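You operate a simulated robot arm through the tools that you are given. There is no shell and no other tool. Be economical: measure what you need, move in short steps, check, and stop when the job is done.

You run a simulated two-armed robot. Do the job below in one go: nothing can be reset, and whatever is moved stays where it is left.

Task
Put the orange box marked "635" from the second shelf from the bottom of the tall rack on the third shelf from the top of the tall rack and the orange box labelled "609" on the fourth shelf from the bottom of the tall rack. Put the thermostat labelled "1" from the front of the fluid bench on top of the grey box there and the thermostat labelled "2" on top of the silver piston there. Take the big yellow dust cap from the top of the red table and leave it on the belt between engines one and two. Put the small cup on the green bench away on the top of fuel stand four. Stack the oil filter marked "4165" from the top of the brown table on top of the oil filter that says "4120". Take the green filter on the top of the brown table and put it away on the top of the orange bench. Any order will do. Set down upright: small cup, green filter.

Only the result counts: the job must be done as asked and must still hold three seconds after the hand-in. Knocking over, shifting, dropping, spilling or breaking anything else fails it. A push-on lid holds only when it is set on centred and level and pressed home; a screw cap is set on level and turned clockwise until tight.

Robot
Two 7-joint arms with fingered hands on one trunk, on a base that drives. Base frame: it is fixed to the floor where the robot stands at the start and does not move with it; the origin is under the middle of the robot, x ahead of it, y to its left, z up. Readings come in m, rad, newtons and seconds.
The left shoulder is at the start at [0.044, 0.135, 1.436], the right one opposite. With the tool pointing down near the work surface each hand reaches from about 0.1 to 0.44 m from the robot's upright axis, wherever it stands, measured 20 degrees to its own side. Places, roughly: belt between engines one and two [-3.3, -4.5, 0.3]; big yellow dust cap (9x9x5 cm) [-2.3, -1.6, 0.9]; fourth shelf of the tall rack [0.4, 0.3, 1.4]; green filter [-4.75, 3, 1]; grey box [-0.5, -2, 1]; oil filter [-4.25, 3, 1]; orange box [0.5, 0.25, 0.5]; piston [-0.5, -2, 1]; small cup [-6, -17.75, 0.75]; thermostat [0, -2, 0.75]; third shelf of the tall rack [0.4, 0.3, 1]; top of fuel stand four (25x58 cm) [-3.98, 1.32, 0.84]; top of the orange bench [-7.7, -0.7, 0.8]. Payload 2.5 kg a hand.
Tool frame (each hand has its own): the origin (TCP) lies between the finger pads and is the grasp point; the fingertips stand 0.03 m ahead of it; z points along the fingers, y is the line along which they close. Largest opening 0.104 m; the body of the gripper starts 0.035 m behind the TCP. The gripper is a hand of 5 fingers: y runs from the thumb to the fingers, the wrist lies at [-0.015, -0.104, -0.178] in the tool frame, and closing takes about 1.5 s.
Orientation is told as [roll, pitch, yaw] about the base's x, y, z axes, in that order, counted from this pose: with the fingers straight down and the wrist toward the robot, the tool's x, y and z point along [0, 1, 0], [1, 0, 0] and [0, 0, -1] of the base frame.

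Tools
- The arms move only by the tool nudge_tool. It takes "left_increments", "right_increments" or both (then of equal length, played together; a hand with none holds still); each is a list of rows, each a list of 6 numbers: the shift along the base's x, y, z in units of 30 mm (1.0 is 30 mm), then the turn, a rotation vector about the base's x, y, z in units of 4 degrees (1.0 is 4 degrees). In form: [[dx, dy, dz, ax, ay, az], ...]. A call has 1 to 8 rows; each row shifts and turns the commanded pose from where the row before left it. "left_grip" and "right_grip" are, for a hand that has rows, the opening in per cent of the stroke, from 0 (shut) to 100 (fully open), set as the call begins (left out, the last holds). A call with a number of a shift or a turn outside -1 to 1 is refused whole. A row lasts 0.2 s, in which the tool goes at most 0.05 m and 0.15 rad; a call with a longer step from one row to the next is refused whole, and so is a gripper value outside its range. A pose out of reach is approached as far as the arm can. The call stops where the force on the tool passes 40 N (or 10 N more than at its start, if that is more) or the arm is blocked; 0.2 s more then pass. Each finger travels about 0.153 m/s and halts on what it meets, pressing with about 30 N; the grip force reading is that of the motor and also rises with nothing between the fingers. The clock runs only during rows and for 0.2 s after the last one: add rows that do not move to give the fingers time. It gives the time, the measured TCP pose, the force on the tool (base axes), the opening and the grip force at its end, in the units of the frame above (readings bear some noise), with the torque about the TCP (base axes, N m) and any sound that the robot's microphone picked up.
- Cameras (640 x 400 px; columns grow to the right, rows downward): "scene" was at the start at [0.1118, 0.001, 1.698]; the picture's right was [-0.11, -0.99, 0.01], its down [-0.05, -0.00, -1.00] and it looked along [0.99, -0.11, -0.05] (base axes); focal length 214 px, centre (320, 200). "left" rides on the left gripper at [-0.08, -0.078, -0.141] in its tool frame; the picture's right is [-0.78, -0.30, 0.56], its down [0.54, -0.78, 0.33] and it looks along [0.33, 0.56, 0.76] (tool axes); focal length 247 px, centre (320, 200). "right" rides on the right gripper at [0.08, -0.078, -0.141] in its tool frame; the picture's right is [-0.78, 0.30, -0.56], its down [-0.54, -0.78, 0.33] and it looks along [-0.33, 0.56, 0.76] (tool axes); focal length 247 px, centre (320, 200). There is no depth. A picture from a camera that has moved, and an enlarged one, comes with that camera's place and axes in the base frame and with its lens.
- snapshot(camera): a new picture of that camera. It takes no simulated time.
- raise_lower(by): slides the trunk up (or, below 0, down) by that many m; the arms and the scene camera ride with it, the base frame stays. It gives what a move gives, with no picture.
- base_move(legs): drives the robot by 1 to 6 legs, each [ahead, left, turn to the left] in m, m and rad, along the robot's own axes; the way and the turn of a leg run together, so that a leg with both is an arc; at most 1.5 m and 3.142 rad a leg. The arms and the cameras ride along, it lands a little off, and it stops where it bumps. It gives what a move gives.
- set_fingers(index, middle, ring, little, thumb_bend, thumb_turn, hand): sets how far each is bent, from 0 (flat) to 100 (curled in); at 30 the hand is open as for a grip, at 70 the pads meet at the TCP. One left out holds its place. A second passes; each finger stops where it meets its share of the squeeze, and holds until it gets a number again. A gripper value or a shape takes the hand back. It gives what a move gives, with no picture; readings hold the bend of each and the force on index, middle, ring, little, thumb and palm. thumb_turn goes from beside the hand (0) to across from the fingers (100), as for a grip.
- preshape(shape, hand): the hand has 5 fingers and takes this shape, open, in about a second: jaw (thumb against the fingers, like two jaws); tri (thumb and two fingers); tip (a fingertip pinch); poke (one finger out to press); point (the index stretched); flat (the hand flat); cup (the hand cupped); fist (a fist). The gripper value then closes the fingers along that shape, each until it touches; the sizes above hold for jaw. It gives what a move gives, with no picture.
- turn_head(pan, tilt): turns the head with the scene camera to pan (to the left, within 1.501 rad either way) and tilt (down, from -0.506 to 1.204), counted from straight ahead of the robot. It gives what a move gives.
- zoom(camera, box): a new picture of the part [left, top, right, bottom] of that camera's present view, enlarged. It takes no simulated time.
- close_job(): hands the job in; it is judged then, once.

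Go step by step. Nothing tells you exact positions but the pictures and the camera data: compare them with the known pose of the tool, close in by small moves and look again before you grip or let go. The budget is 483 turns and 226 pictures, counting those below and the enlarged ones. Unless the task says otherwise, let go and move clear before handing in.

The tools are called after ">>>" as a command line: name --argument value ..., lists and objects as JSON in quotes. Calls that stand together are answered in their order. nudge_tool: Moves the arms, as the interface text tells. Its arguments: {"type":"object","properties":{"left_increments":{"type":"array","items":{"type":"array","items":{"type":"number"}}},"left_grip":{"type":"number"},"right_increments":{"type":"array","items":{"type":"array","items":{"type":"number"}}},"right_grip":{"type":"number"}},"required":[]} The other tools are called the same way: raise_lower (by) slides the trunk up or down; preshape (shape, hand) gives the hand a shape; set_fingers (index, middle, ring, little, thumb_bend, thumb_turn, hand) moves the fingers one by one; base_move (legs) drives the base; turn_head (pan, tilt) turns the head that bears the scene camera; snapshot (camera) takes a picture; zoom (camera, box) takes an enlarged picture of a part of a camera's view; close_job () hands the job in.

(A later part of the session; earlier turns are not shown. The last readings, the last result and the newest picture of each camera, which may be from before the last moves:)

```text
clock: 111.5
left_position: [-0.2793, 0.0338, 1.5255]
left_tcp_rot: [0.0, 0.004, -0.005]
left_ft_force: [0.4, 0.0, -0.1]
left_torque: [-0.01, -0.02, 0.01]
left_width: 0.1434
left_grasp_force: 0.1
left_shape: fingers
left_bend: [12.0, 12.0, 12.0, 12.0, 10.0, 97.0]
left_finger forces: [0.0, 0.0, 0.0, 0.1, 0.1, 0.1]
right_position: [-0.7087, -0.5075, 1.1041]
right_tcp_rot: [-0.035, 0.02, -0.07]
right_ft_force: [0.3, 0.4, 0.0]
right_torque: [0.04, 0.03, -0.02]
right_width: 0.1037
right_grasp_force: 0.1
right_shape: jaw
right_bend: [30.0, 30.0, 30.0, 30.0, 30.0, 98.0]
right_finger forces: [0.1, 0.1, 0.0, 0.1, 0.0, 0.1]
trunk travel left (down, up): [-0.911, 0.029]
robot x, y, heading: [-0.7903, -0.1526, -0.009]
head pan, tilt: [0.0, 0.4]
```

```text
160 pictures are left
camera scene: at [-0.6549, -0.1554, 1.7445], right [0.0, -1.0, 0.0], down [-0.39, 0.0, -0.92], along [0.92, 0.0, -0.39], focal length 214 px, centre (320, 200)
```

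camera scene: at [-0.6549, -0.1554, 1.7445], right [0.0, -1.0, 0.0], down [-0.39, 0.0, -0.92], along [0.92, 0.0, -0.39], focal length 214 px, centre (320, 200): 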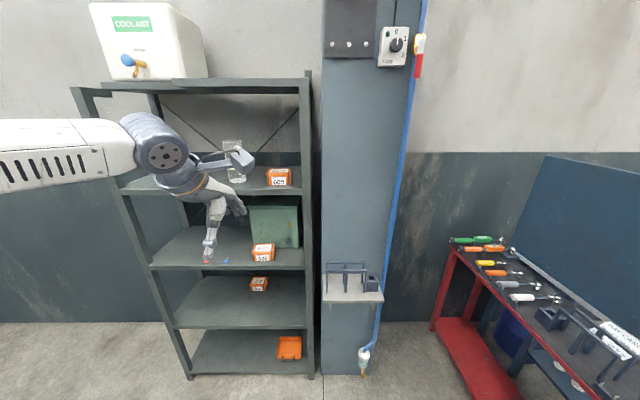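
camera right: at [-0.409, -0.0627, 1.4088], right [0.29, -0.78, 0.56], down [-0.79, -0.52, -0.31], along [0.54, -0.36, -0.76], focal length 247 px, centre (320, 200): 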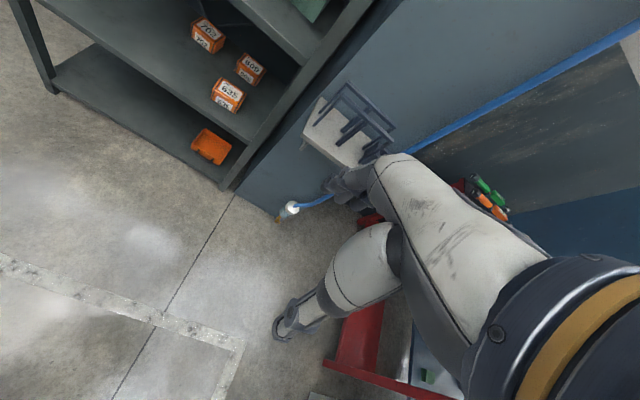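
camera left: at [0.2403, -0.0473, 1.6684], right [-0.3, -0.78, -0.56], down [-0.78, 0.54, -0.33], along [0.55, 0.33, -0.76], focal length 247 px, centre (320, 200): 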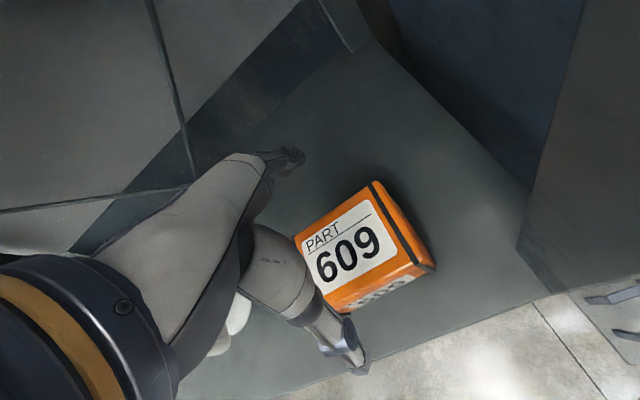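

The rack part is done. I tuck the left hand and turn right to face the area around the fluid bench.

>>> nudge_tool --left_increments '[[-1, 0, -1, 0, 0, 0], [-1, 0, -1, 0, 0, 0], [-1, 0, -1, 0, 0, 0], [-1, 0, -1, 0, 0, 0], [-1, 0.3, -1, 0, 0, 0], [-1, 0.3, -1, 0, 0, 0], [0, 0, -1, 0, 0, 0], [0, 0, -1, 0, 0, 0]]' --left_grip 100

>>> base_move --legs '[[0, 0.1, -0.8]]'

>>> snapshot --camera "scene"

```text
clock: 113.2
left_position: [-0.4256, 0.0596, 1.2895]
left_tcp_rot: [-0.001, 0.003, -0.005]
left_ft_force: [-0.4, -0.4, 0.8]
left_torque: [-0.02, -0.01, -0.02]
left_width: 0.1039
left_grasp_force: 0.0
left_shape: jaw
left_bend: [30.0, 30.0, 30.0, 30.0, 30.0, 97.0]
left_finger forces: [0.0, 0.0, 0.0, 0.0, 0.0, 0.0]
left hand out of reach, approached as far as the arm can: row 5, 6
right_position: [-0.7086, -0.5071, 1.1047]
right_tcp_rot: [-0.035, 0.02, -0.069]
right_ft_force: [-0.2, -0.2, 0.7]
right_torque: [0.0, 0.03, 0.0]
right_width: 0.1037
right_grasp_force: 0.0
right_shape: jaw
right_bend: [30.0, 30.0, 30.0, 30.0, 30.0, 98.0]
right_finger forces: [0.0, 0.0, 0.0, 0.0, 0.0, 0.1]
trunk travel left (down, up): [-0.911, 0.029]
robot x, y, heading: [-0.7883, -0.1539, -0.008]
head pan, tilt: [0.0, 0.4]
```

```text
clock: 115.7
left_position: [-0.3415, -0.1705, 1.288]
left_tcp_rot: [0.0, 0.003, -0.793]
left_ft_force: [-0.6, 0.9, -0.2]
left_torque: [-0.01, 0.02, 0.04]
left_width: 0.1039
left_grasp_force: 0.1
left_shape: jaw
left_bend: [30.0, 30.0, 30.0, 30.0, 30.0, 97.0]
left_finger forces: [0.0, 0.0, 0.0, 0.0, 0.0, 0.0]
right_position: [-0.9421, -0.3675, 1.1054]
right_tcp_rot: [-0.036, 0.019, -0.856]
right_ft_force: [-0.2, 0.0, 0.2]
right_torque: [-0.01, 0.0, 0.0]
right_width: 0.1041
right_grasp_force: 0.1
right_shape: jaw
right_bend: [30.0, 30.0, 30.0, 30.0, 30.0, 98.0]
right_finger forces: [0.0, 0.0, 0.0, 0.1, 0.1, 0.0]
trunk travel left (down, up): [-0.911, 0.029]
robot x, y, heading: [-0.7498, -0.0648, -0.789]
head pan, tilt: [0.0, 0.4]
```

```text
159 pictures are left
camera scene: at [-0.656, -0.158, 1.7445], right [-0.71, -0.7, 0.0], down [-0.27, 0.28, -0.92], along [0.65, -0.65, -0.39], focal length 214 px, centre (320, 200)
```

scene: 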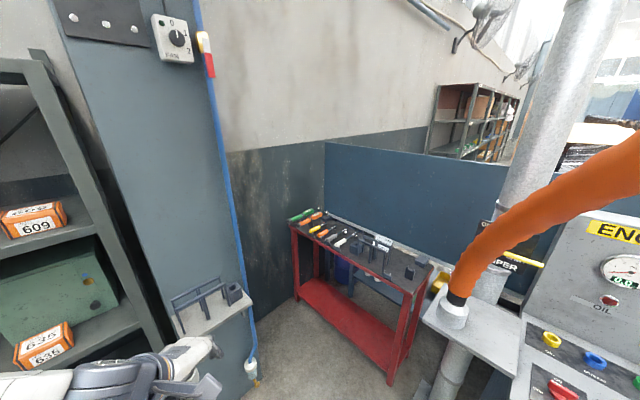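

The red tool table and an engine console stand to the south. I turn on in steps to map the surroundings.

>>> base_move --legs '[[0, 0, -1.0]]'

>>> snapshot --camera "scene"

>>> base_move --legs '[[0, 0, -1.0]]'

>>> snapshot --camera "scene"

```text
clock: 118.7
left_position: [-0.6182, -0.4635, 1.2887]
left_tcp_rot: [-0.001, 0.003, -1.794]
left_ft_force: [0.0, 0.6, 0.2]
left_torque: [0.0, -0.01, 0.0]
left_width: 0.104
left_grasp_force: 0.1
left_shape: jaw
left_bend: [30.0, 30.0, 30.0, 30.0, 30.0, 97.0]
left_finger forces: [0.0, 0.0, 0.1, 0.1, 0.0, 0.0]
right_position: [-1.1098, -0.0673, 1.105]
right_tcp_rot: [-0.034, 0.021, -1.858]
right_ft_force: [0.2, -1.0, -0.3]
right_torque: [0.0, 0.0, -0.01]
right_width: 0.1038
right_grasp_force: 0.0
right_shape: jaw
right_bend: [30.0, 30.0, 30.0, 30.0, 30.0, 98.0]
right_finger forces: [0.0, 0.1, 0.0, 0.1, 0.0, 0.0]
trunk travel left (down, up): [-0.911, 0.029]
robot x, y, heading: [-0.7476, -0.0633, -1.799]
head pan, tilt: [0.0, 0.4]
```

```text
158 pictures are left
camera scene: at [-0.7784, -0.1932, 1.7445], right [-0.98, 0.22, 0.0], down [0.09, 0.38, -0.92], along [-0.2, -0.9, -0.39], focal length 214 px, centre (320, 200)
```

scene: 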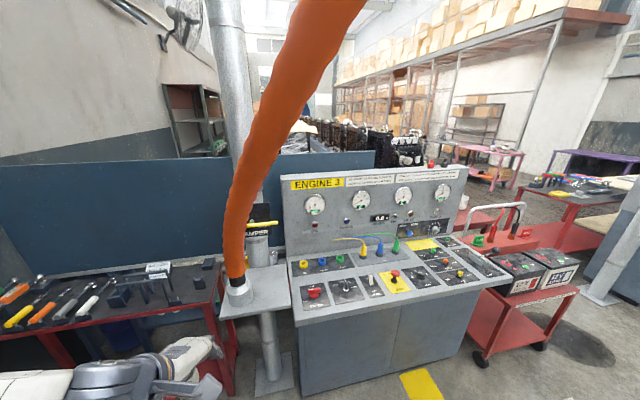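

```text
clock: 120.5
left_position: [-0.8245, -0.4853, 1.287]
left_tcp_rot: [-0.004, 0.007, -2.28]
left_ft_force: [0.6, 1.0, 0.0]
left_torque: [-0.01, 0.07, 0.0]
left_width: 0.104
left_grasp_force: 0.0
left_shape: jaw
left_bend: [30.0, 30.0, 30.0, 30.0, 30.0, 97.0]
left_finger forces: [0.1, 0.0, 0.0, 0.1, 0.0, 0.0]
right_position: [-1.1082, 0.072, 1.1178]
right_tcp_rot: [-0.061, -0.083, -2.329]
right_ft_force: [-0.5, -0.3, -0.2]
right_torque: [0.03, -0.02, 0.01]
right_width: 0.104
right_grasp_force: 0.0
right_shape: jaw
right_bend: [30.0, 30.0, 30.0, 30.0, 30.0, 98.0]
right_finger forces: [0.0, 0.0, 0.1, 0.0, 0.0, 0.1]
trunk travel left (down, up): [-0.911, 0.029]
robot x, y, heading: [-0.7518, -0.0651, -2.282]
head pan, tilt: [0.0, 0.4]
stopped in leg 1: the robot was blocked; the commanded pose is now the measured one
```

```text
157 pictures are left
camera scene: at [-0.8393, -0.1726, 1.7439], right [-0.76, 0.65, 0.0], down [0.25, 0.3, -0.92], along [-0.6, -0.7, -0.39], focal length 214 px, centre (320, 200)
```

scene: 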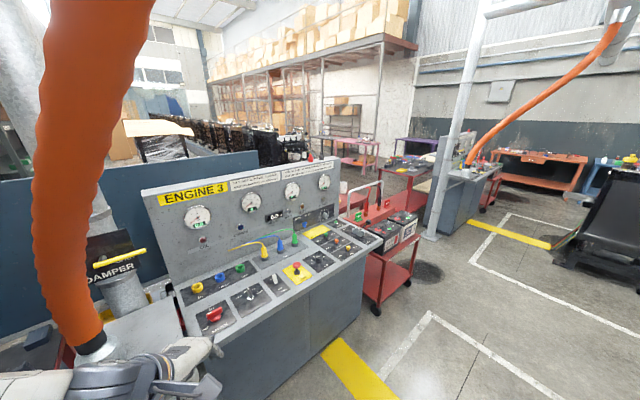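

The turn was blocked, probably at the right arm. I look that way.

>>> turn_head --pan -1.1 --tilt 0.6

>>> snapshot --camera "scene"

```text
clock: 121.9
left_position: [-0.8285, -0.4877, 1.2858]
left_tcp_rot: [0.0, 0.011, -2.282]
left_ft_force: [0.8, 0.0, -0.1]
left_torque: [0.0, -0.02, -0.02]
left_width: 0.1042
left_grasp_force: 0.0
left_shape: jaw
left_bend: [30.0, 30.0, 30.0, 30.0, 30.0, 97.0]
left_finger forces: [0.1, 0.0, 0.1, 0.0, 0.0, 0.0]
right_position: [-1.1059, 0.0744, 1.1148]
right_tcp_rot: [-0.058, -0.06, -2.33]
right_ft_force: [0.1, 0.7, -0.9]
right_torque: [-0.02, 0.0, 0.01]
right_width: 0.1039
right_grasp_force: 0.0
right_shape: jaw
right_bend: [30.0, 30.0, 30.0, 30.0, 30.0, 97.0]
right_finger forces: [0.1, 0.1, 0.0, 0.0, 0.0, 0.1]
trunk travel left (down, up): [-0.911, 0.029]
robot x, y, heading: [-0.7496, -0.0662, -2.283]
head pan, tilt: [-1.1, 0.6]
```

```text
156 pictures are left
camera scene: at [-0.8702, -0.0861, 1.7258], right [0.24, 0.97, 0.01], down [0.55, -0.13, -0.82], along [-0.8, 0.2, -0.57], focal length 214 px, centre (320, 200)
```

scene: 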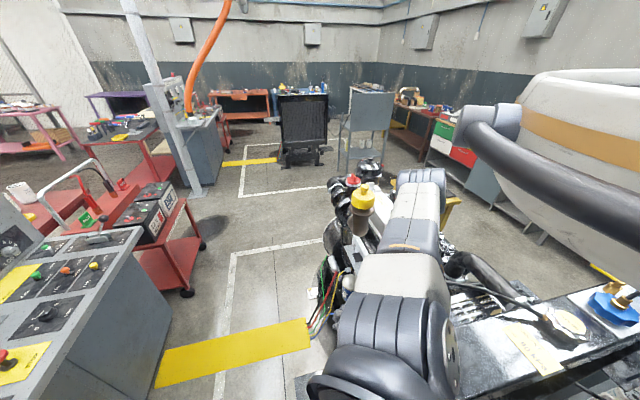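

A test engine stands right behind my right side, and my forearm bumped it. I turn back left to face the console and look again before strafing out of this corridor.

>>> base_move --legs '[[0, 0, 0.3]]'

>>> base_move --legs '[[0.15, 0, 0.4]]'

>>> turn_head --pan -1.5 --tilt 0.7

>>> snapshot --camera "scene"

```text
clock: 123.2
left_position: [-0.6992, -0.4834, 1.2892]
left_tcp_rot: [-0.001, 0.002, -1.98]
left_ft_force: [0.8, 0.5, -0.3]
left_torque: [0.0, 0.0, -0.01]
left_width: 0.1039
left_grasp_force: 0.0
left_shape: jaw
left_bend: [30.0, 30.0, 30.0, 30.0, 30.0, 97.0]
left_finger forces: [0.0, 0.1, 0.1, 0.1, 0.0, 0.1]
right_position: [-1.1246, -0.0238, 1.1129]
right_tcp_rot: [-0.053, -0.054, -2.032]
right_ft_force: [-0.4, 0.6, -0.4]
right_torque: [-0.03, 0.0, 0.0]
right_width: 0.1039
right_grasp_force: 0.1
right_shape: jaw
right_bend: [30.0, 30.0, 30.0, 30.0, 30.0, 97.0]
right_finger forces: [0.0, 0.0, 0.1, 0.0, 0.1, 0.0]
trunk travel left (down, up): [-0.911, 0.029]
robot x, y, heading: [-0.754, -0.0642, -1.982]
head pan, tilt: [-1.1, 0.6]
```

```text
clock: 124.8
left_position: [-0.5712, -0.5758, 1.2895]
left_tcp_rot: [0.001, 0.004, -1.582]
left_ft_force: [0.1, 0.0, 0.6]
left_torque: [0.01, 0.04, -0.01]
left_width: 0.1041
left_grasp_force: 0.0
left_shape: jaw
left_bend: [30.0, 30.0, 30.0, 30.0, 30.0, 97.0]
left_finger forces: [0.0, 0.0, 0.0, 0.0, 0.0, 0.0]
right_position: [-1.144, -0.3197, 1.1124]
right_tcp_rot: [-0.054, -0.053, -1.629]
right_ft_force: [-0.4, 0.1, 0.5]
right_torque: [0.01, -0.01, 0.05]
right_width: 0.1039
right_grasp_force: 0.1
right_shape: jaw
right_bend: [30.0, 30.0, 30.0, 30.0, 30.0, 97.0]
right_finger forces: [0.0, 0.0, 0.0, 0.0, 0.0, 0.0]
trunk travel left (down, up): [-0.911, 0.029]
robot x, y, heading: [-0.7844, -0.214, -1.579]
head pan, tilt: [-1.1, 0.6]
```

```text
clock: 125.7
left_position: [-0.5713, -0.5761, 1.2909]
left_tcp_rot: [0.0, 0.004, -1.579]
left_ft_force: [-0.7, -0.2, -0.4]
left_torque: [-0.01, -0.04, -0.01]
left_width: 0.104
left_grasp_force: 0.1
left_shape: jaw
left_bend: [30.0, 30.0, 30.0, 30.0, 30.0, 97.0]
left_finger forces: [0.0, 0.0, 0.0, 0.0, 0.0, 0.1]
right_position: [-1.1427, -0.32, 1.1133]
right_tcp_rot: [-0.052, -0.056, -1.632]
right_ft_force: [-0.9, 0.0, -0.5]
right_torque: [0.01, 0.02, -0.01]
right_width: 0.1037
right_grasp_force: 0.0
right_shape: jaw
right_bend: [30.0, 30.0, 30.0, 30.0, 30.0, 97.0]
right_finger forces: [0.0, 0.0, 0.0, 0.0, 0.0, 0.0]
trunk travel left (down, up): [-0.911, 0.029]
robot x, y, heading: [-0.7851, -0.21, -1.578]
head pan, tilt: [-1.499, 0.7]
```

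```text
155 pictures are left
camera scene: at [-0.868, -0.257, 1.7177], right [-0.06, 1.0, 0.0], down [0.64, 0.04, -0.77], along [-0.76, -0.05, -0.64], focal length 214 px, centre (320, 200)
```

scene: 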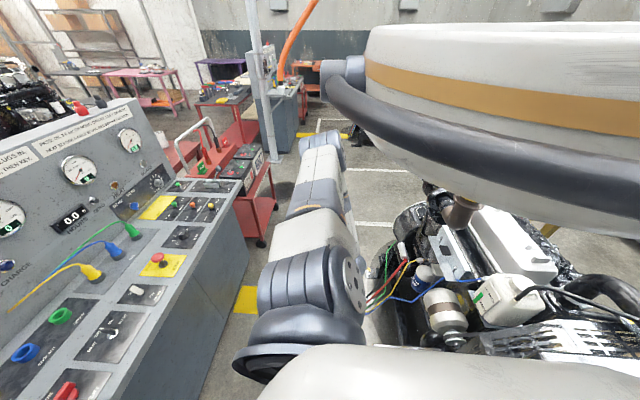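

The corridor between console (y about -0.8) and engine (y about -0.1) is narrow. I step to its middle and strafe right, toward the open floor, in short legs.

>>> base_move --legs '[[0.17, 0, 0]]'

>>> base_move --legs '[[0, -0.6, 0]]'

>>> snapshot --camera "scene"

```text
clock: 127.2
left_position: [-0.5734, -0.748, 1.2888]
left_tcp_rot: [0.0, 0.004, -1.583]
left_ft_force: [-0.8, -0.4, 0.3]
left_torque: [0.0, 0.02, 0.06]
left_width: 0.1039
left_grasp_force: 0.0
left_shape: jaw
left_bend: [30.0, 30.0, 30.0, 30.0, 30.0, 97.0]
left_finger forces: [0.1, 0.0, 0.0, 0.1, 0.0, 0.0]
right_position: [-1.1453, -0.4899, 1.1129]
right_tcp_rot: [-0.053, -0.055, -1.634]
right_ft_force: [0.1, 0.2, 0.1]
right_torque: [0.04, -0.02, 0.01]
right_width: 0.1039
right_grasp_force: 0.1
right_shape: jaw
right_bend: [30.0, 30.0, 30.0, 30.0, 30.0, 97.0]
right_finger forces: [0.0, 0.0, 0.0, 0.1, 0.1, 0.1]
trunk travel left (down, up): [-0.911, 0.029]
robot x, y, heading: [-0.7816, -0.3854, -1.591]
head pan, tilt: [-1.499, 0.7]
```

```text
clock: 130.6
left_position: [-1.1688, -0.7413, 1.2889]
left_tcp_rot: [-0.004, 0.005, -1.577]
left_ft_force: [-0.5, -0.2, -0.4]
left_torque: [0.01, -0.02, 0.03]
left_width: 0.104
left_grasp_force: 0.0
left_shape: jaw
left_bend: [30.0, 30.0, 30.0, 30.0, 30.0, 97.0]
left_finger forces: [0.0, 0.0, 0.0, 0.0, 0.1, 0.0]
right_position: [-1.7425, -0.4867, 1.1134]
right_tcp_rot: [-0.054, -0.055, -1.628]
right_ft_force: [0.0, -0.2, -0.5]
right_torque: [-0.02, -0.01, -0.02]
right_width: 0.1039
right_grasp_force: 0.1
right_shape: jaw
right_bend: [30.0, 30.0, 30.0, 30.0, 30.0, 97.0]
right_finger forces: [0.1, 0.0, 0.1, 0.0, 0.1, 0.0]
trunk travel left (down, up): [-0.911, 0.029]
robot x, y, heading: [-1.3843, -0.3809, -1.576]
head pan, tilt: [-1.499, 0.7]
```

```text
154 pictures are left
camera scene: at [-1.4674, -0.4243, 1.7177], right [-0.07, 1.0, 0.0], down [0.64, 0.04, -0.77], along [-0.76, -0.05, -0.64], focal length 214 px, centre (320, 200)
```

scene: 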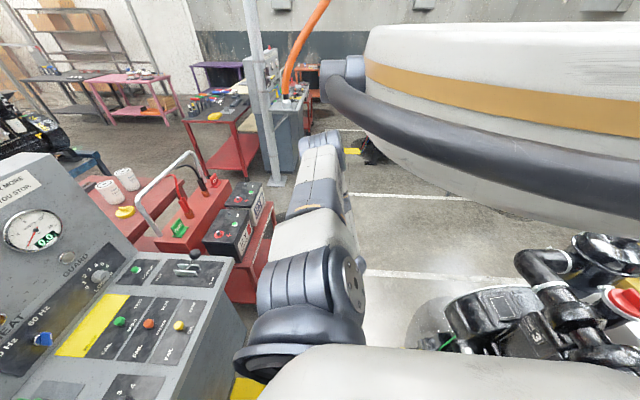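

I see the red table behind the battery cart, with the yellow dust cap near (-2.3, -1.6). I continue strafing into the open area.

>>> base_move --legs '[[0, -0.9, 0]]'

>>> turn_head --pan 0 --tilt 0.4

>>> snapshot --camera "scene"

>>> turn_head --pan 0.8 --tilt 0.4

>>> snapshot --camera "scene"

```text
clock: 135.3
left_position: [-2.0762, -0.7401, 1.2896]
left_tcp_rot: [-0.003, 0.003, -1.567]
left_ft_force: [-0.1, -0.4, -0.1]
left_torque: [0.03, -0.02, 0.02]
left_width: 0.1039
left_grasp_force: 0.0
left_shape: jaw
left_bend: [30.0, 30.0, 30.0, 30.0, 30.0, 97.0]
left_finger forces: [0.1, 0.1, 0.0, 0.0, 0.0, 0.0]
right_position: [-2.6524, -0.4907, 1.1132]
right_tcp_rot: [-0.053, -0.054, -1.618]
right_ft_force: [0.2, -0.2, 0.3]
right_torque: [-0.01, 0.0, -0.01]
right_width: 0.1039
right_grasp_force: 0.1
right_shape: jaw
right_bend: [30.0, 30.0, 30.0, 30.0, 30.0, 97.0]
right_finger forces: [0.0, 0.1, 0.0, 0.0, 0.1, 0.1]
trunk travel left (down, up): [-0.911, 0.029]
robot x, y, heading: [-2.2934, -0.3781, -1.57]
head pan, tilt: [-1.499, 0.7]
```

```text
clock: 136.9
left_position: [-2.0773, -0.7399, 1.289]
left_tcp_rot: [-0.001, 0.004, -1.568]
left_ft_force: [0.9, 0.7, -0.2]
left_torque: [0.01, 0.0, 0.02]
left_width: 0.104
left_grasp_force: 0.0
left_shape: jaw
left_bend: [30.0, 30.0, 30.0, 30.0, 30.0, 97.0]
left_finger forces: [0.0, 0.0, 0.0, 0.0, 0.0, 0.0]
right_position: [-2.6519, -0.4895, 1.1137]
right_tcp_rot: [-0.052, -0.054, -1.617]
right_ft_force: [0.5, 0.3, 0.0]
right_torque: [0.0, 0.0, -0.04]
right_width: 0.104
right_grasp_force: 0.1
right_shape: jaw
right_bend: [30.0, 30.0, 30.0, 30.0, 30.0, 97.0]
right_finger forces: [0.0, 0.1, 0.0, 0.1, 0.0, 0.0]
trunk travel left (down, up): [-0.911, 0.029]
robot x, y, heading: [-2.2929, -0.3787, -1.564]
head pan, tilt: [0.0, 0.4]
```

```text
153 pictures are left
camera scene: at [-2.2926, -0.5107, 1.7445], right [-1.0, 0.0, 0.0], down [0.0, 0.39, -0.92], along [0.0, -0.92, -0.39], focal length 214 px, centre (320, 200)
```

scene: 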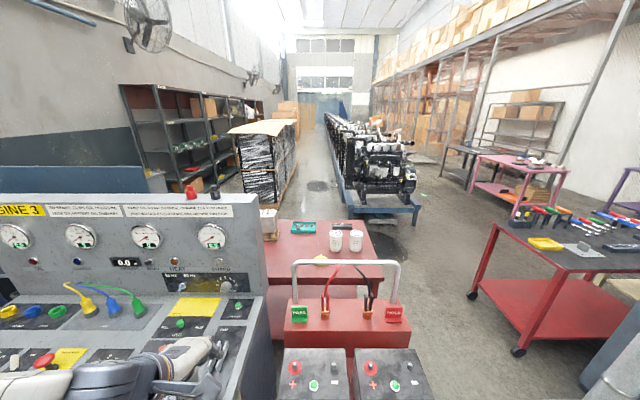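

```text
clock: 138.1
left_position: [-2.0768, -0.7404, 1.2888]
left_tcp_rot: [-0.003, 0.002, -1.567]
left_ft_force: [0.7, 0.4, -0.4]
left_torque: [-0.02, -0.03, 0.04]
left_width: 0.1039
left_grasp_force: 0.2
left_shape: jaw
left_bend: [30.0, 30.0, 30.0, 30.0, 30.0, 97.0]
left_finger forces: [0.0, 0.0, 0.1, 0.0, 0.0, 0.0]
right_position: [-2.6515, -0.4909, 1.1121]
right_tcp_rot: [-0.052, -0.054, -1.618]
right_ft_force: [0.2, 0.0, -0.1]
right_torque: [0.01, 0.02, 0.02]
right_width: 0.104
right_grasp_force: 0.2
right_shape: jaw
right_bend: [30.0, 30.0, 30.0, 30.0, 30.0, 97.0]
right_finger forces: [0.0, 0.0, 0.0, 0.1, 0.0, 0.0]
trunk travel left (down, up): [-0.911, 0.029]
robot x, y, heading: [-2.2928, -0.3789, -1.57]
head pan, tilt: [0.799, 0.4]
```

```text
152 pictures are left
camera scene: at [-2.2263, -0.4825, 1.7445], right [-0.69, -0.72, 0.0], down [-0.28, 0.27, -0.92], along [0.66, -0.64, -0.39], focal length 214 px, centre (320, 200)
```

scene: 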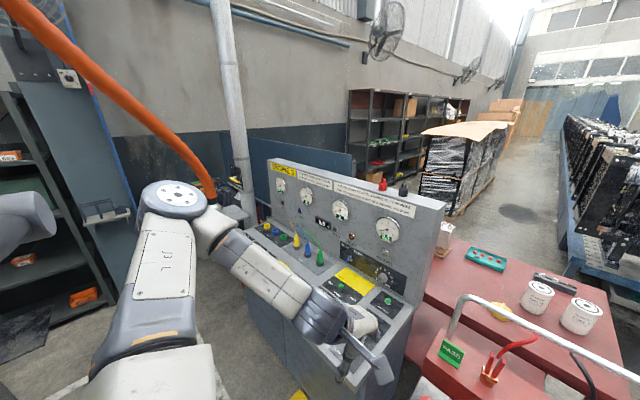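

The layout is clear: an aisle runs south past the red table to the engine belt. I bring the right hand to a compact pose in front, matching the left, before driving on.

>>> nudge_tool --right_increments '[[0.2, -1, 0.8, 0.3, 0.3, 0], [0.5, -1, 0.8, 0.3, 0.3, 0], [0.6, -1, 0.8, 0.2, 0.2, 0], [0.8, -1, 0.8, 0, 0, 0], [0.8, -1, 0.8, 0, 0, 0.3], [0.8, -1, 0.8, 0, 0, 0.3], [0.8, -1, 0.6, 0, 0, 0], [0.5, -1, 0.5, 0, 0, 0]]'

>>> base_move --legs '[[0, -0.65, 0], [0.9, 0, 0]]'

>>> snapshot --camera "scene"

```text
clock: 139.9
left_position: [-2.0756, -0.74, 1.288]
left_tcp_rot: [-0.001, 0.005, -1.567]
left_ft_force: [0.2, -0.2, -0.1]
left_torque: [0.0, 0.0, 0.01]
left_width: 0.104
left_grasp_force: 0.0
left_shape: jaw
left_bend: [30.0, 30.0, 30.0, 30.0, 30.0, 97.0]
left_finger forces: [0.0, 0.0, 0.0, 0.0, 0.1, 0.1]
right_position: [-2.5265, -0.7503, 1.2566]
right_tcp_rot: [-0.113, 0.001, -1.576]
right_ft_force: [0.1, -0.6, -0.7]
right_torque: [0.0, -0.02, -0.04]
right_width: 0.1042
right_grasp_force: 0.0
right_shape: jaw
right_bend: [30.0, 30.0, 30.0, 30.0, 30.0, 97.0]
right_finger forces: [0.1, 0.1, 0.1, 0.0, 0.1, 0.0]
right hand out of reach, approached as far as the arm can: row 3, 4, 5, 6
trunk travel left (down, up): [-0.911, 0.029]
robot x, y, heading: [-2.2955, -0.3802, -1.565]
head pan, tilt: [0.799, 0.4]
```

```text
clock: 147.8
left_position: [-2.7355, -1.6402, 1.2892]
left_tcp_rot: [-0.002, 0.003, -1.572]
left_ft_force: [-0.4, 0.0, -0.3]
left_torque: [-0.04, -0.02, 0.02]
left_width: 0.1039
left_grasp_force: 0.1
left_shape: jaw
left_bend: [30.0, 30.0, 30.0, 30.0, 30.0, 97.0]
left_finger forces: [0.0, 0.0, 0.1, 0.0, 0.0, 0.0]
right_position: [-3.1849, -1.6482, 1.2572]
right_tcp_rot: [-0.111, 0.001, -1.58]
right_ft_force: [0.3, -0.3, 0.1]
right_torque: [0.01, 0.01, 0.02]
right_width: 0.104
right_grasp_force: 0.1
right_shape: jaw
right_bend: [30.0, 30.0, 30.0, 30.0, 30.0, 97.0]
right_finger forces: [0.0, 0.0, 0.0, 0.1, 0.0, 0.0]
trunk travel left (down, up): [-0.911, 0.029]
robot x, y, heading: [-2.9484, -1.2762, -1.566]
head pan, tilt: [0.799, 0.4]
```

```text
151 pictures are left
camera scene: at [-2.8829, -1.3823, 1.7445], right [-0.7, -0.72, 0.0], down [-0.28, 0.27, -0.92], along [0.66, -0.64, -0.39], focal length 214 px, centre (320, 200)
```

scene: 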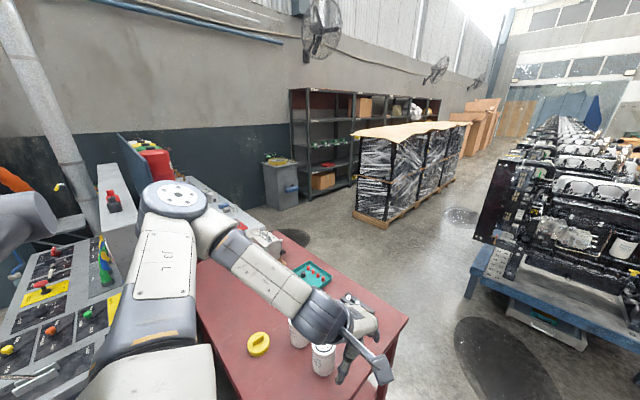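

I see the cap on the red table. A grey bench stands behind it; I zoom in on that.

>>> zoom --camera "scene" --box '[80, 120, 300, 257]'

>>> zoom --camera "scene" --box '[190, 220, 430, 400]'

```text
2.91 times, centred on (190, 188) of scene
camera zoom: at [-2.8829, -1.3823, 1.7445], right [-0.7, -0.72, 0.0], down [-0.28, 0.27, -0.92], along [0.66, -0.64, -0.39], focal length 624 px, centre (698, 234)
```

zoom: 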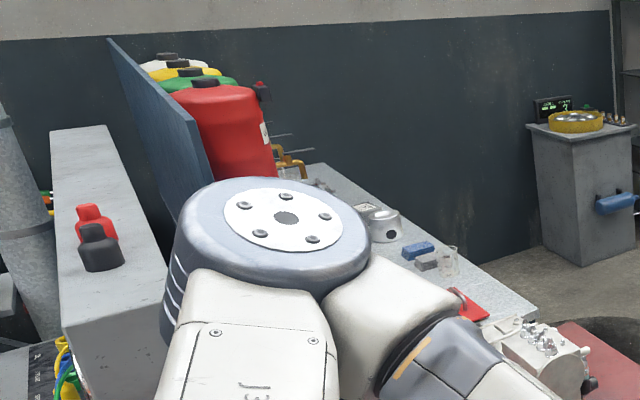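

```text
2.22 times, centred on (310, 310) of scene
camera zoom: at [-2.8829, -1.3823, 1.7445], right [-0.7, -0.72, 0.0], down [-0.28, 0.27, -0.92], along [0.66, -0.64, -0.39], focal length 477 px, centre (342, -44)
```

zoom: 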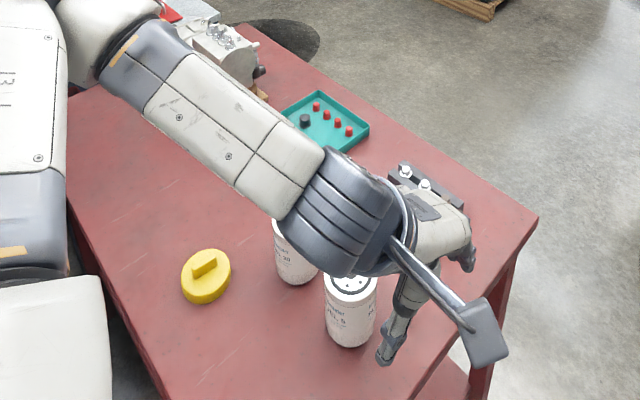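

The cap with its raised bar sits at about (-2.32, -1.59), z 0.88. The table's west edge is near x -2.67. I stand west of it facing east, using the left hand.

>>> base_move --legs '[[0.5, 0, 0], [0, 0, 1.566]]'

>>> turn_head --pan 0.1 --tilt 0.7

>>> snapshot --camera "scene"

>>> snapshot --camera "left"

```text
clock: 154.6
left_position: [-2.5871, -1.5491, 1.2902]
left_tcp_rot: [-0.001, 0.005, 0.001]
left_ft_force: [0.7, -0.6, 0.0]
left_torque: [0.02, 0.03, -0.01]
left_width: 0.1041
left_grasp_force: 0.0
left_shape: jaw
left_bend: [30.0, 30.0, 30.0, 30.0, 30.0, 97.0]
left_finger forces: [0.0, 0.1, 0.0, 0.0, 0.0, 0.0]
right_position: [-2.5789, -2.0002, 1.2575]
right_tcp_rot: [-0.109, 0.001, -0.008]
right_ft_force: [0.7, 0.4, 0.9]
right_torque: [0.02, -0.02, -0.02]
right_width: 0.104
right_grasp_force: 0.0
right_shape: jaw
right_bend: [30.0, 30.0, 30.0, 30.0, 30.0, 97.0]
right_finger forces: [0.0, 0.1, 0.0, 0.1, 0.1, 0.0]
trunk travel left (down, up): [-0.911, 0.029]
robot x, y, heading: [-2.9493, -1.7658, 0.003]
head pan, tilt: [0.799, 0.4]
```

```text
clock: 155.6
left_position: [-2.5873, -1.5494, 1.2881]
left_tcp_rot: [-0.003, 0.004, 0.002]
left_ft_force: [-0.7, -0.7, 0.6]
left_torque: [0.0, 0.02, 0.0]
left_width: 0.1042
left_grasp_force: 0.1
left_shape: jaw
left_bend: [30.0, 30.0, 30.0, 30.0, 30.0, 97.0]
left_finger forces: [0.0, 0.1, 0.0, 0.0, 0.1, 0.0]
right_position: [-2.5785, -2.001, 1.2565]
right_tcp_rot: [-0.11, 0.0, -0.006]
right_ft_force: [0.3, -0.2, 0.7]
right_torque: [0.01, 0.02, 0.01]
right_width: 0.1037
right_grasp_force: 0.0
right_shape: jaw
right_bend: [30.0, 30.0, 30.0, 30.0, 30.0, 97.0]
right_finger forces: [0.1, 0.1, 0.1, 0.1, 0.0, 0.1]
trunk travel left (down, up): [-0.911, 0.029]
robot x, y, heading: [-2.9497, -1.7667, 0.0]
head pan, tilt: [0.099, 0.7]
```

```text
148 pictures are left
camera scene: at [-2.8237, -1.7568, 1.7177], right [0.1, -0.99, 0.0], down [-0.64, -0.07, -0.77], along [0.76, 0.08, -0.64], focal length 214 px, centre (320, 200)
```

scene: 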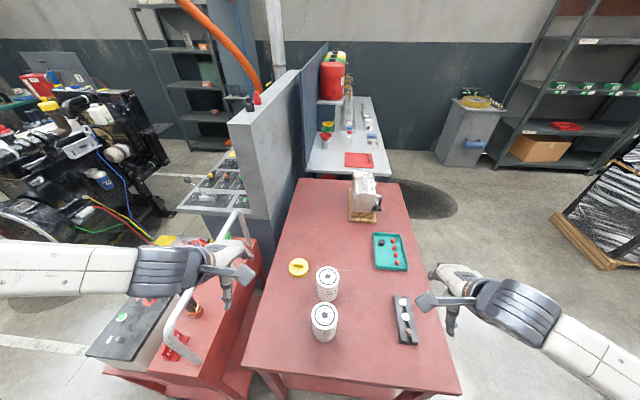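

```text
147 pictures are left
camera left: at [-2.6646, -1.6295, 1.432], right [-0.3, -0.78, -0.55], down [-0.78, 0.53, -0.33], along [0.55, 0.33, -0.76], focal length 247 px, centre (320, 200)
```

left: 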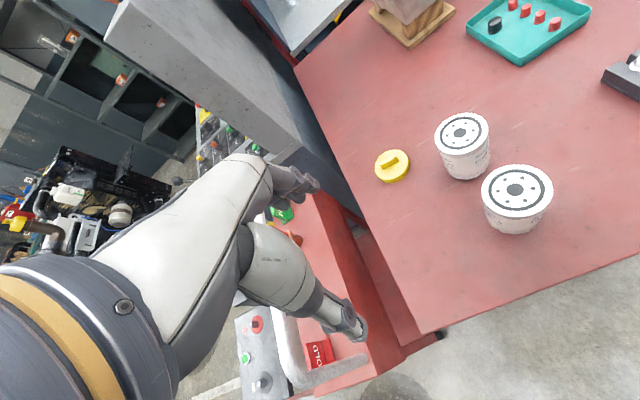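

The battery cart's handle (y about -1.38, z up to 1.16) and the two bottles limit the arm. I zoom on the cap to see its bar direction.

>>> zoom --camera "left" --box '[340, 120, 500, 220]'

>>> zoom --camera "scene" --box '[150, 190, 390, 350]'

```text
4.00 times, centred on (420, 170) of left
camera zoom: at [-2.6646, -1.6295, 1.432], right [-0.3, -0.78, -0.55], down [-0.78, 0.53, -0.33], along [0.55, 0.33, -0.76], focal length 988 px, centre (-80, 320)
```

zoom: 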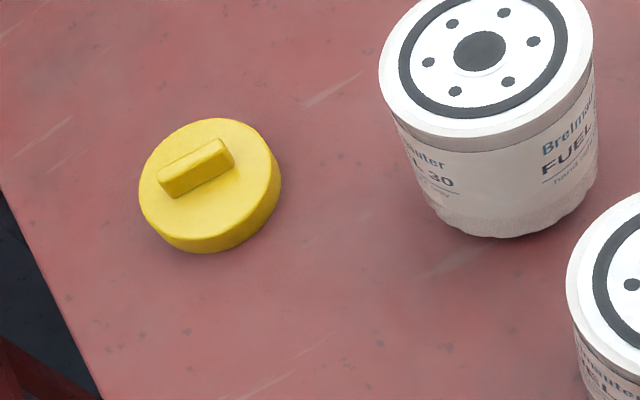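

```text
2.50 times, centred on (270, 270) of scene
camera zoom: at [-2.8237, -1.7568, 1.7177], right [0.1, -0.99, 0.0], down [-0.64, -0.07, -0.77], along [0.76, 0.08, -0.64], focal length 536 px, centre (445, 25)
```

zoom: 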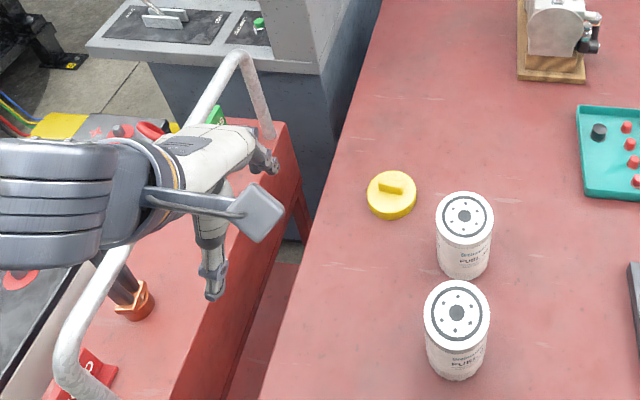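

The bar runs along y, so the default hand orientation closes across it; its centre is near (-2.296, -1.610, 0.885). I tuck the right hand back and reposition south so the left arm stays clear of the cart handle.

>>> nudge_tool --right_increments '[[-0.5, -0.4, -0.9, 0.2, 0, 0], [-0.5, -0.4, -0.9, 0.2, 0, 0], [-1, -0.4, -0.9, 0.2, 0, 0], [-1, -0.4, -0.9, 0.2, 0, 0], [-1, -0.4, -0.9, 0.2, 0, 0], [-1, -0.4, -0.9, 0.2, 0, 0], [-1, -0.4, -0.9, 0.2, 0, 0], [-1, -0.4, -0.9, 0.2, 0, 0]]'

>>> base_move --legs '[[0.03, -0.14, 0]]'

>>> nudge_tool --left_increments '[[0.9, 0.25, 0.35, 0, 0, 0], [0.9, 0.25, 0.35, 0, 0, 0], [0.9, 0.25, 0.35, 0, 0, 0], [0.9, 0.25, 0.35, 0, 0, 0], [0.9, 0.25, 0.35, 0, 0, 0], [0.9, 0.25, 0.35, 0, 0, 0], [0.9, 0.25, 0.35, 0, 0, 0], [0.9, 0.25, 0.35, 0, 0, 0]]'

>>> snapshot --camera "scene"

>>> snapshot --camera "left"

```text
clock: 157.4
left_position: [-2.587, -1.5512, 1.2887]
left_tcp_rot: [-0.002, 0.004, 0.003]
left_ft_force: [-0.4, -0.5, 0.5]
left_torque: [0.01, -0.02, 0.0]
left_width: 0.1039
left_grasp_force: 0.0
left_shape: jaw
left_bend: [30.0, 30.0, 30.0, 30.0, 30.0, 97.0]
left_finger forces: [0.1, 0.0, 0.0, 0.1, 0.0, 0.2]
right_position: [-2.7871, -2.0932, 1.0434]
right_tcp_rot: [0.002, 0.002, -0.008]
right_ft_force: [0.0, -0.9, -0.7]
right_torque: [0.01, 0.0, -0.01]
right_width: 0.1038
right_grasp_force: 0.1
right_shape: jaw
right_bend: [30.0, 30.0, 30.0, 30.0, 30.0, 97.0]
right_finger forces: [0.1, 0.0, 0.1, 0.1, 0.1, 0.0]
trunk travel left (down, up): [-0.911, 0.029]
robot x, y, heading: [-2.9488, -1.7677, 0.001]
head pan, tilt: [0.099, 0.7]
```

```text
clock: 158.8
left_position: [-2.5567, -1.6876, 1.2885]
left_tcp_rot: [-0.001, 0.004, 0.002]
left_ft_force: [-0.2, 0.8, 0.3]
left_torque: [0.01, 0.01, -0.01]
left_width: 0.1039
left_grasp_force: 0.0
left_shape: jaw
left_bend: [30.0, 30.0, 30.0, 30.0, 30.0, 97.0]
left_finger forces: [0.1, 0.0, 0.0, 0.0, 0.0, 0.0]
right_position: [-2.7566, -2.2323, 1.0442]
right_tcp_rot: [0.001, 0.0, -0.007]
right_ft_force: [0.1, 0.1, 1.1]
right_torque: [0.0, -0.01, -0.01]
right_width: 0.1039
right_grasp_force: 0.1
right_shape: jaw
right_bend: [30.0, 30.0, 30.0, 30.0, 30.0, 97.0]
right_finger forces: [0.0, 0.0, 0.0, 0.1, 0.1, 0.0]
trunk travel left (down, up): [-0.911, 0.029]
robot x, y, heading: [-2.9179, -1.9053, 0.002]
head pan, tilt: [0.099, 0.7]
```

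```text
clock: 160.6
left_position: [-2.3403, -1.6284, 1.3725]
left_tcp_rot: [-0.002, 0.005, 0.001]
left_ft_force: [0.1, 1.4, 0.5]
left_torque: [-0.01, 0.0, -0.01]
left_width: 0.1041
left_grasp_force: 0.0
left_shape: jaw
left_bend: [30.0, 30.0, 30.0, 30.0, 30.0, 97.0]
left_finger forces: [0.0, 0.0, 0.0, 0.1, 0.0, 0.0]
right_position: [-2.7568, -2.2325, 1.0414]
right_tcp_rot: [0.002, 0.004, -0.006]
right_ft_force: [0.3, -0.4, 0.0]
right_torque: [0.02, 0.01, 0.02]
right_width: 0.104
right_grasp_force: 0.0
right_shape: jaw
right_bend: [30.0, 30.0, 30.0, 30.0, 30.0, 97.0]
right_finger forces: [0.1, 0.0, 0.0, 0.0, 0.0, 0.0]
trunk travel left (down, up): [-0.911, 0.029]
robot x, y, heading: [-2.9187, -1.9065, 0.003]
head pan, tilt: [0.099, 0.7]
```

```text
144 pictures are left
camera scene: at [-2.7924, -1.8955, 1.7176], right [0.1, -0.99, 0.0], down [-0.64, -0.07, -0.76], along [0.76, 0.08, -0.64], focal length 214 px, centre (320, 200)
```

scene: 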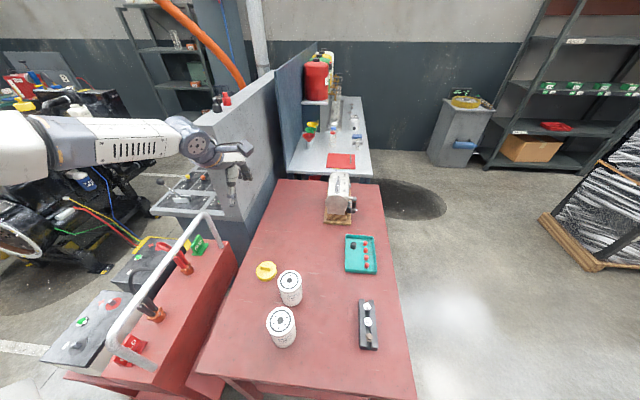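

```text
143 pictures are left
camera left: at [-2.4178, -1.7082, 1.5151], right [-0.3, -0.78, -0.55], down [-0.78, 0.53, -0.33], along [0.55, 0.33, -0.76], focal length 247 px, centre (320, 200)
```

left: 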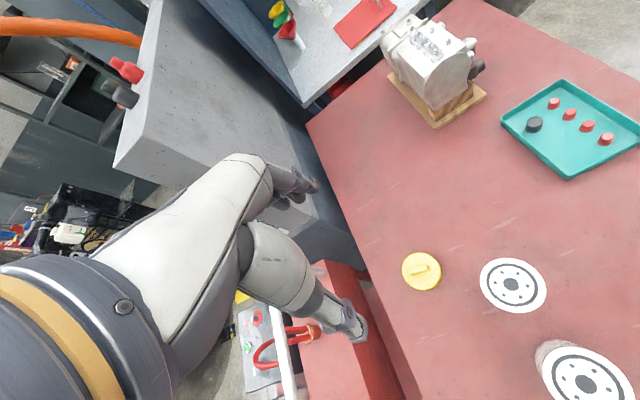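

Reach is fine. For more margin from the cart handle I shift a bit further south and re-aim the hand over the cap, still high.

>>> base_move --legs '[[0, -0.08, 0]]'

>>> nudge_tool --left_increments '[[0.35, 0.8, 0, 0, 0, 0], [0.35, 0.8, 0, 0, 0, 0], [0.35, 0.8, 0, 0, 0, 0], [0.3, 0.7, 0, 0, 0, 0], [0, 0, 0, 0, 0, 0]]'

>>> raise_lower --by -0.3

>>> turn_head --pan 0.5 --tilt 0.7

>>> snapshot --camera "scene"

>>> snapshot --camera "left"

```text
clock: 161.6
left_position: [-2.3404, -1.7101, 1.372]
left_tcp_rot: [-0.002, 0.003, 0.002]
left_ft_force: [0.3, 0.3, 0.1]
left_torque: [0.03, 0.01, 0.0]
left_width: 0.104
left_grasp_force: 0.0
left_shape: jaw
left_bend: [30.0, 30.0, 30.0, 30.0, 30.0, 97.0]
left_finger forces: [0.0, 0.0, 0.0, 0.1, 0.1, 0.0]
right_position: [-2.7574, -2.3139, 1.0421]
right_tcp_rot: [0.0, 0.0, -0.007]
right_ft_force: [1.0, -0.1, -0.3]
right_torque: [0.04, -0.01, 0.01]
right_width: 0.1041
right_grasp_force: 0.1
right_shape: jaw
right_bend: [30.0, 30.0, 30.0, 30.0, 30.0, 98.0]
right_finger forces: [0.1, 0.1, 0.0, 0.1, 0.0, 0.0]
trunk travel left (down, up): [-0.911, 0.029]
robot x, y, heading: [-2.92, -1.9865, -0.005]
head pan, tilt: [0.099, 0.7]
```

```text
clock: 162.8
left_position: [-2.3002, -1.6173, 1.3733]
left_tcp_rot: [-0.003, 0.004, 0.002]
left_ft_force: [-0.1, -0.6, -0.5]
left_torque: [-0.02, 0.01, -0.03]
left_width: 0.1041
left_grasp_force: 0.0
left_shape: jaw
left_bend: [30.0, 30.0, 30.0, 30.0, 30.0, 97.0]
left_finger forces: [0.1, 0.0, 0.0, 0.0, 0.0, 0.1]
right_position: [-2.7577, -2.3142, 1.0419]
right_tcp_rot: [0.002, 0.0, -0.007]
right_ft_force: [-0.5, -0.2, 0.2]
right_torque: [0.0, -0.03, -0.02]
right_width: 0.1038
right_grasp_force: 0.0
right_shape: jaw
right_bend: [30.0, 30.0, 30.0, 30.0, 30.0, 97.0]
right_finger forces: [0.1, 0.1, 0.1, 0.0, 0.0, 0.0]
trunk travel left (down, up): [-0.911, 0.029]
robot x, y, heading: [-2.9183, -1.9896, 0.0]
head pan, tilt: [0.099, 0.7]
```

```text
clock: 165.8
left_position: [-2.3005, -1.6174, 1.0738]
left_tcp_rot: [-0.001, 0.005, 0.002]
left_ft_force: [0.2, 0.1, -0.2]
left_torque: [0.0, 0.0, 0.0]
left_width: 0.1043
left_grasp_force: 0.0
left_shape: jaw
left_bend: [30.0, 30.0, 30.0, 30.0, 30.0, 97.0]
left_finger forces: [0.0, 0.0, 0.0, 0.1, 0.0, 0.0]
right_position: [-2.7574, -2.3132, 0.7428]
right_tcp_rot: [0.002, -0.002, -0.008]
right_ft_force: [0.0, 0.3, 0.0]
right_torque: [0.02, -0.03, 0.0]
right_width: 0.1038
right_grasp_force: 0.1
right_shape: jaw
right_bend: [30.0, 30.0, 30.0, 30.0, 30.0, 97.0]
right_finger forces: [0.0, 0.0, 0.1, 0.0, 0.0, 0.0]
trunk travel left (down, up): [-0.611, 0.329]
robot x, y, heading: [-2.9151, -1.9842, -0.003]
head pan, tilt: [0.099, 0.7]
```

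```text
clock: 166.7
left_position: [-2.3, -1.6176, 1.0728]
left_tcp_rot: [-0.002, 0.003, 0.0]
left_ft_force: [0.0, -0.5, 0.5]
left_torque: [0.0, -0.02, 0.01]
left_width: 0.1041
left_grasp_force: 0.0
left_shape: jaw
left_bend: [30.0, 30.0, 30.0, 30.0, 30.0, 97.0]
left_finger forces: [0.1, 0.0, 0.0, 0.0, 0.0, 0.1]
right_position: [-2.758, -2.3144, 0.7421]
right_tcp_rot: [0.001, 0.0, -0.007]
right_ft_force: [0.5, 0.6, -0.8]
right_torque: [-0.01, -0.01, -0.01]
right_width: 0.104
right_grasp_force: 0.0
right_shape: jaw
right_bend: [30.0, 30.0, 30.0, 30.0, 30.0, 97.0]
right_finger forces: [0.0, 0.0, 0.0, 0.0, 0.0, 0.0]
trunk travel left (down, up): [-0.611, 0.329]
robot x, y, heading: [-2.9211, -1.9876, 0.001]
head pan, tilt: [0.499, 0.7]
```

```text
142 pictures are left
camera scene: at [-2.8031, -1.9446, 1.4177], right [0.48, -0.88, 0.0], down [-0.57, -0.31, -0.76], along [0.67, 0.37, -0.64], focal length 214 px, centre (320, 200)
```

scene: 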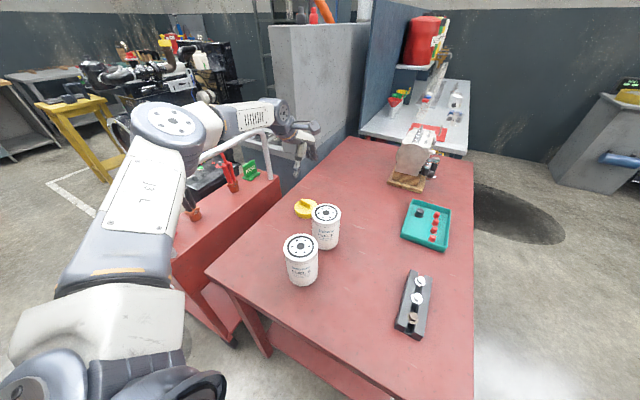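

```text
141 pictures are left
camera left: at [-2.3767, -1.6974, 1.2163], right [-0.3, -0.78, -0.55], down [-0.78, 0.53, -0.33], along [0.55, 0.33, -0.76], focal length 247 px, centre (320, 200)
```

left: 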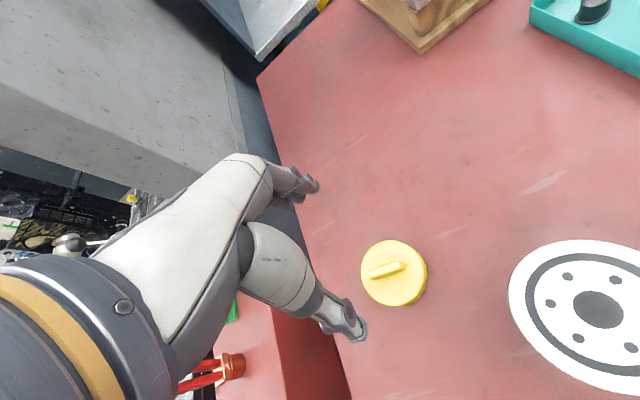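

Elbow is well clear of the handle. The cap's bar is at (-2.295, -1.610), so I make a tiny correction and descend.

>>> nudge_tool --left_increments '[[0.15, 0.25, 0, 0, 0, 0], [0, 0, 0, 0, 0, 0]]' --left_grip 60

>>> raise_lower --by -0.12

>>> snapshot --camera "left"

>>> snapshot --camera "scene"

```text
clock: 167.3
left_position: [-2.2963, -1.6104, 1.0729]
left_tcp_rot: [0.0, 0.003, 0.001]
left_ft_force: [0.5, -0.2, -0.3]
left_torque: [0.02, 0.01, 0.0]
left_width: 0.0628
left_grasp_force: 0.0
left_shape: jaw
left_bend: [29.0, 40.0, 37.0, 43.0, 64.0, 100.0]
left_finger forces: [0.0, 0.1, 0.1, 0.0, 0.0, 0.1]
right_position: [-2.7565, -2.3141, 0.7435]
right_tcp_rot: [0.003, -0.001, -0.006]
right_ft_force: [-0.3, -0.2, -0.9]
right_torque: [-0.04, 0.01, 0.03]
right_width: 0.1038
right_grasp_force: 0.0
right_shape: jaw
right_bend: [30.0, 30.0, 30.0, 30.0, 30.0, 97.0]
right_finger forces: [0.0, 0.0, 0.0, 0.0, 0.0, 0.0]
trunk travel left (down, up): [-0.611, 0.329]
robot x, y, heading: [-2.9188, -1.987, -0.004]
head pan, tilt: [0.499, 0.7]
```

```text
clock: 168.8
left_position: [-2.2946, -1.6096, 0.9533]
left_tcp_rot: [-0.001, 0.004, 0.001]
left_ft_force: [-0.4, 0.3, 0.1]
left_torque: [0.01, 0.01, -0.02]
left_width: 0.063
left_grasp_force: 0.0
left_shape: jaw
left_bend: [29.0, 40.0, 37.0, 43.0, 64.0, 100.0]
left_finger forces: [0.0, 0.1, 0.0, 0.0, 0.0, 0.0]
right_position: [-2.7559, -2.3135, 0.6226]
right_tcp_rot: [0.001, -0.001, -0.008]
right_ft_force: [-0.2, 0.0, -0.5]
right_torque: [-0.01, -0.01, 0.01]
right_width: 0.104
right_grasp_force: 0.1
right_shape: jaw
right_bend: [30.0, 30.0, 30.0, 30.0, 30.0, 97.0]
right_finger forces: [0.1, 0.0, 0.0, 0.0, 0.0, 0.0]
trunk travel left (down, up): [-0.491, 0.449]
robot x, y, heading: [-2.9182, -1.9859, 0.003]
head pan, tilt: [0.499, 0.7]
```

```text
140 pictures are left
camera left: at [-2.3725, -1.6897, 1.096], right [-0.3, -0.78, -0.55], down [-0.78, 0.53, -0.33], along [0.55, 0.33, -0.76], focal length 247 px, centre (320, 200)
```

left: 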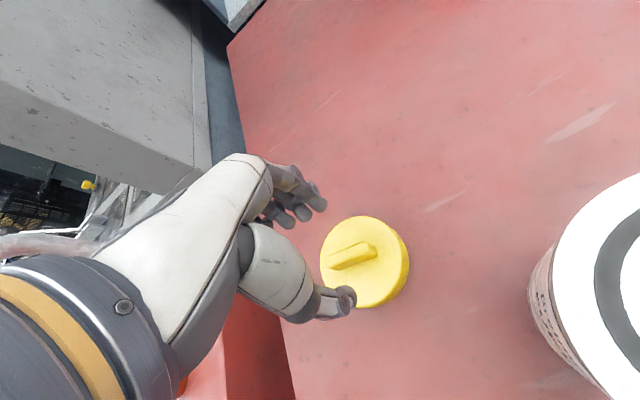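

```text
139 pictures are left
camera scene: at [-2.8032, -1.9445, 1.2977], right [0.48, -0.88, 0.0], down [-0.57, -0.31, -0.76], along [0.67, 0.37, -0.64], focal length 214 px, centre (320, 200)
```

scene: 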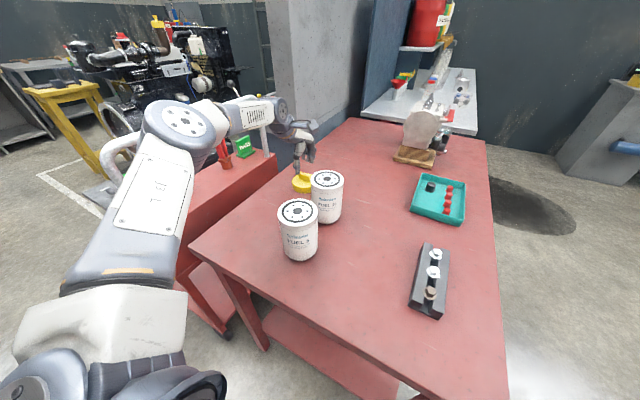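

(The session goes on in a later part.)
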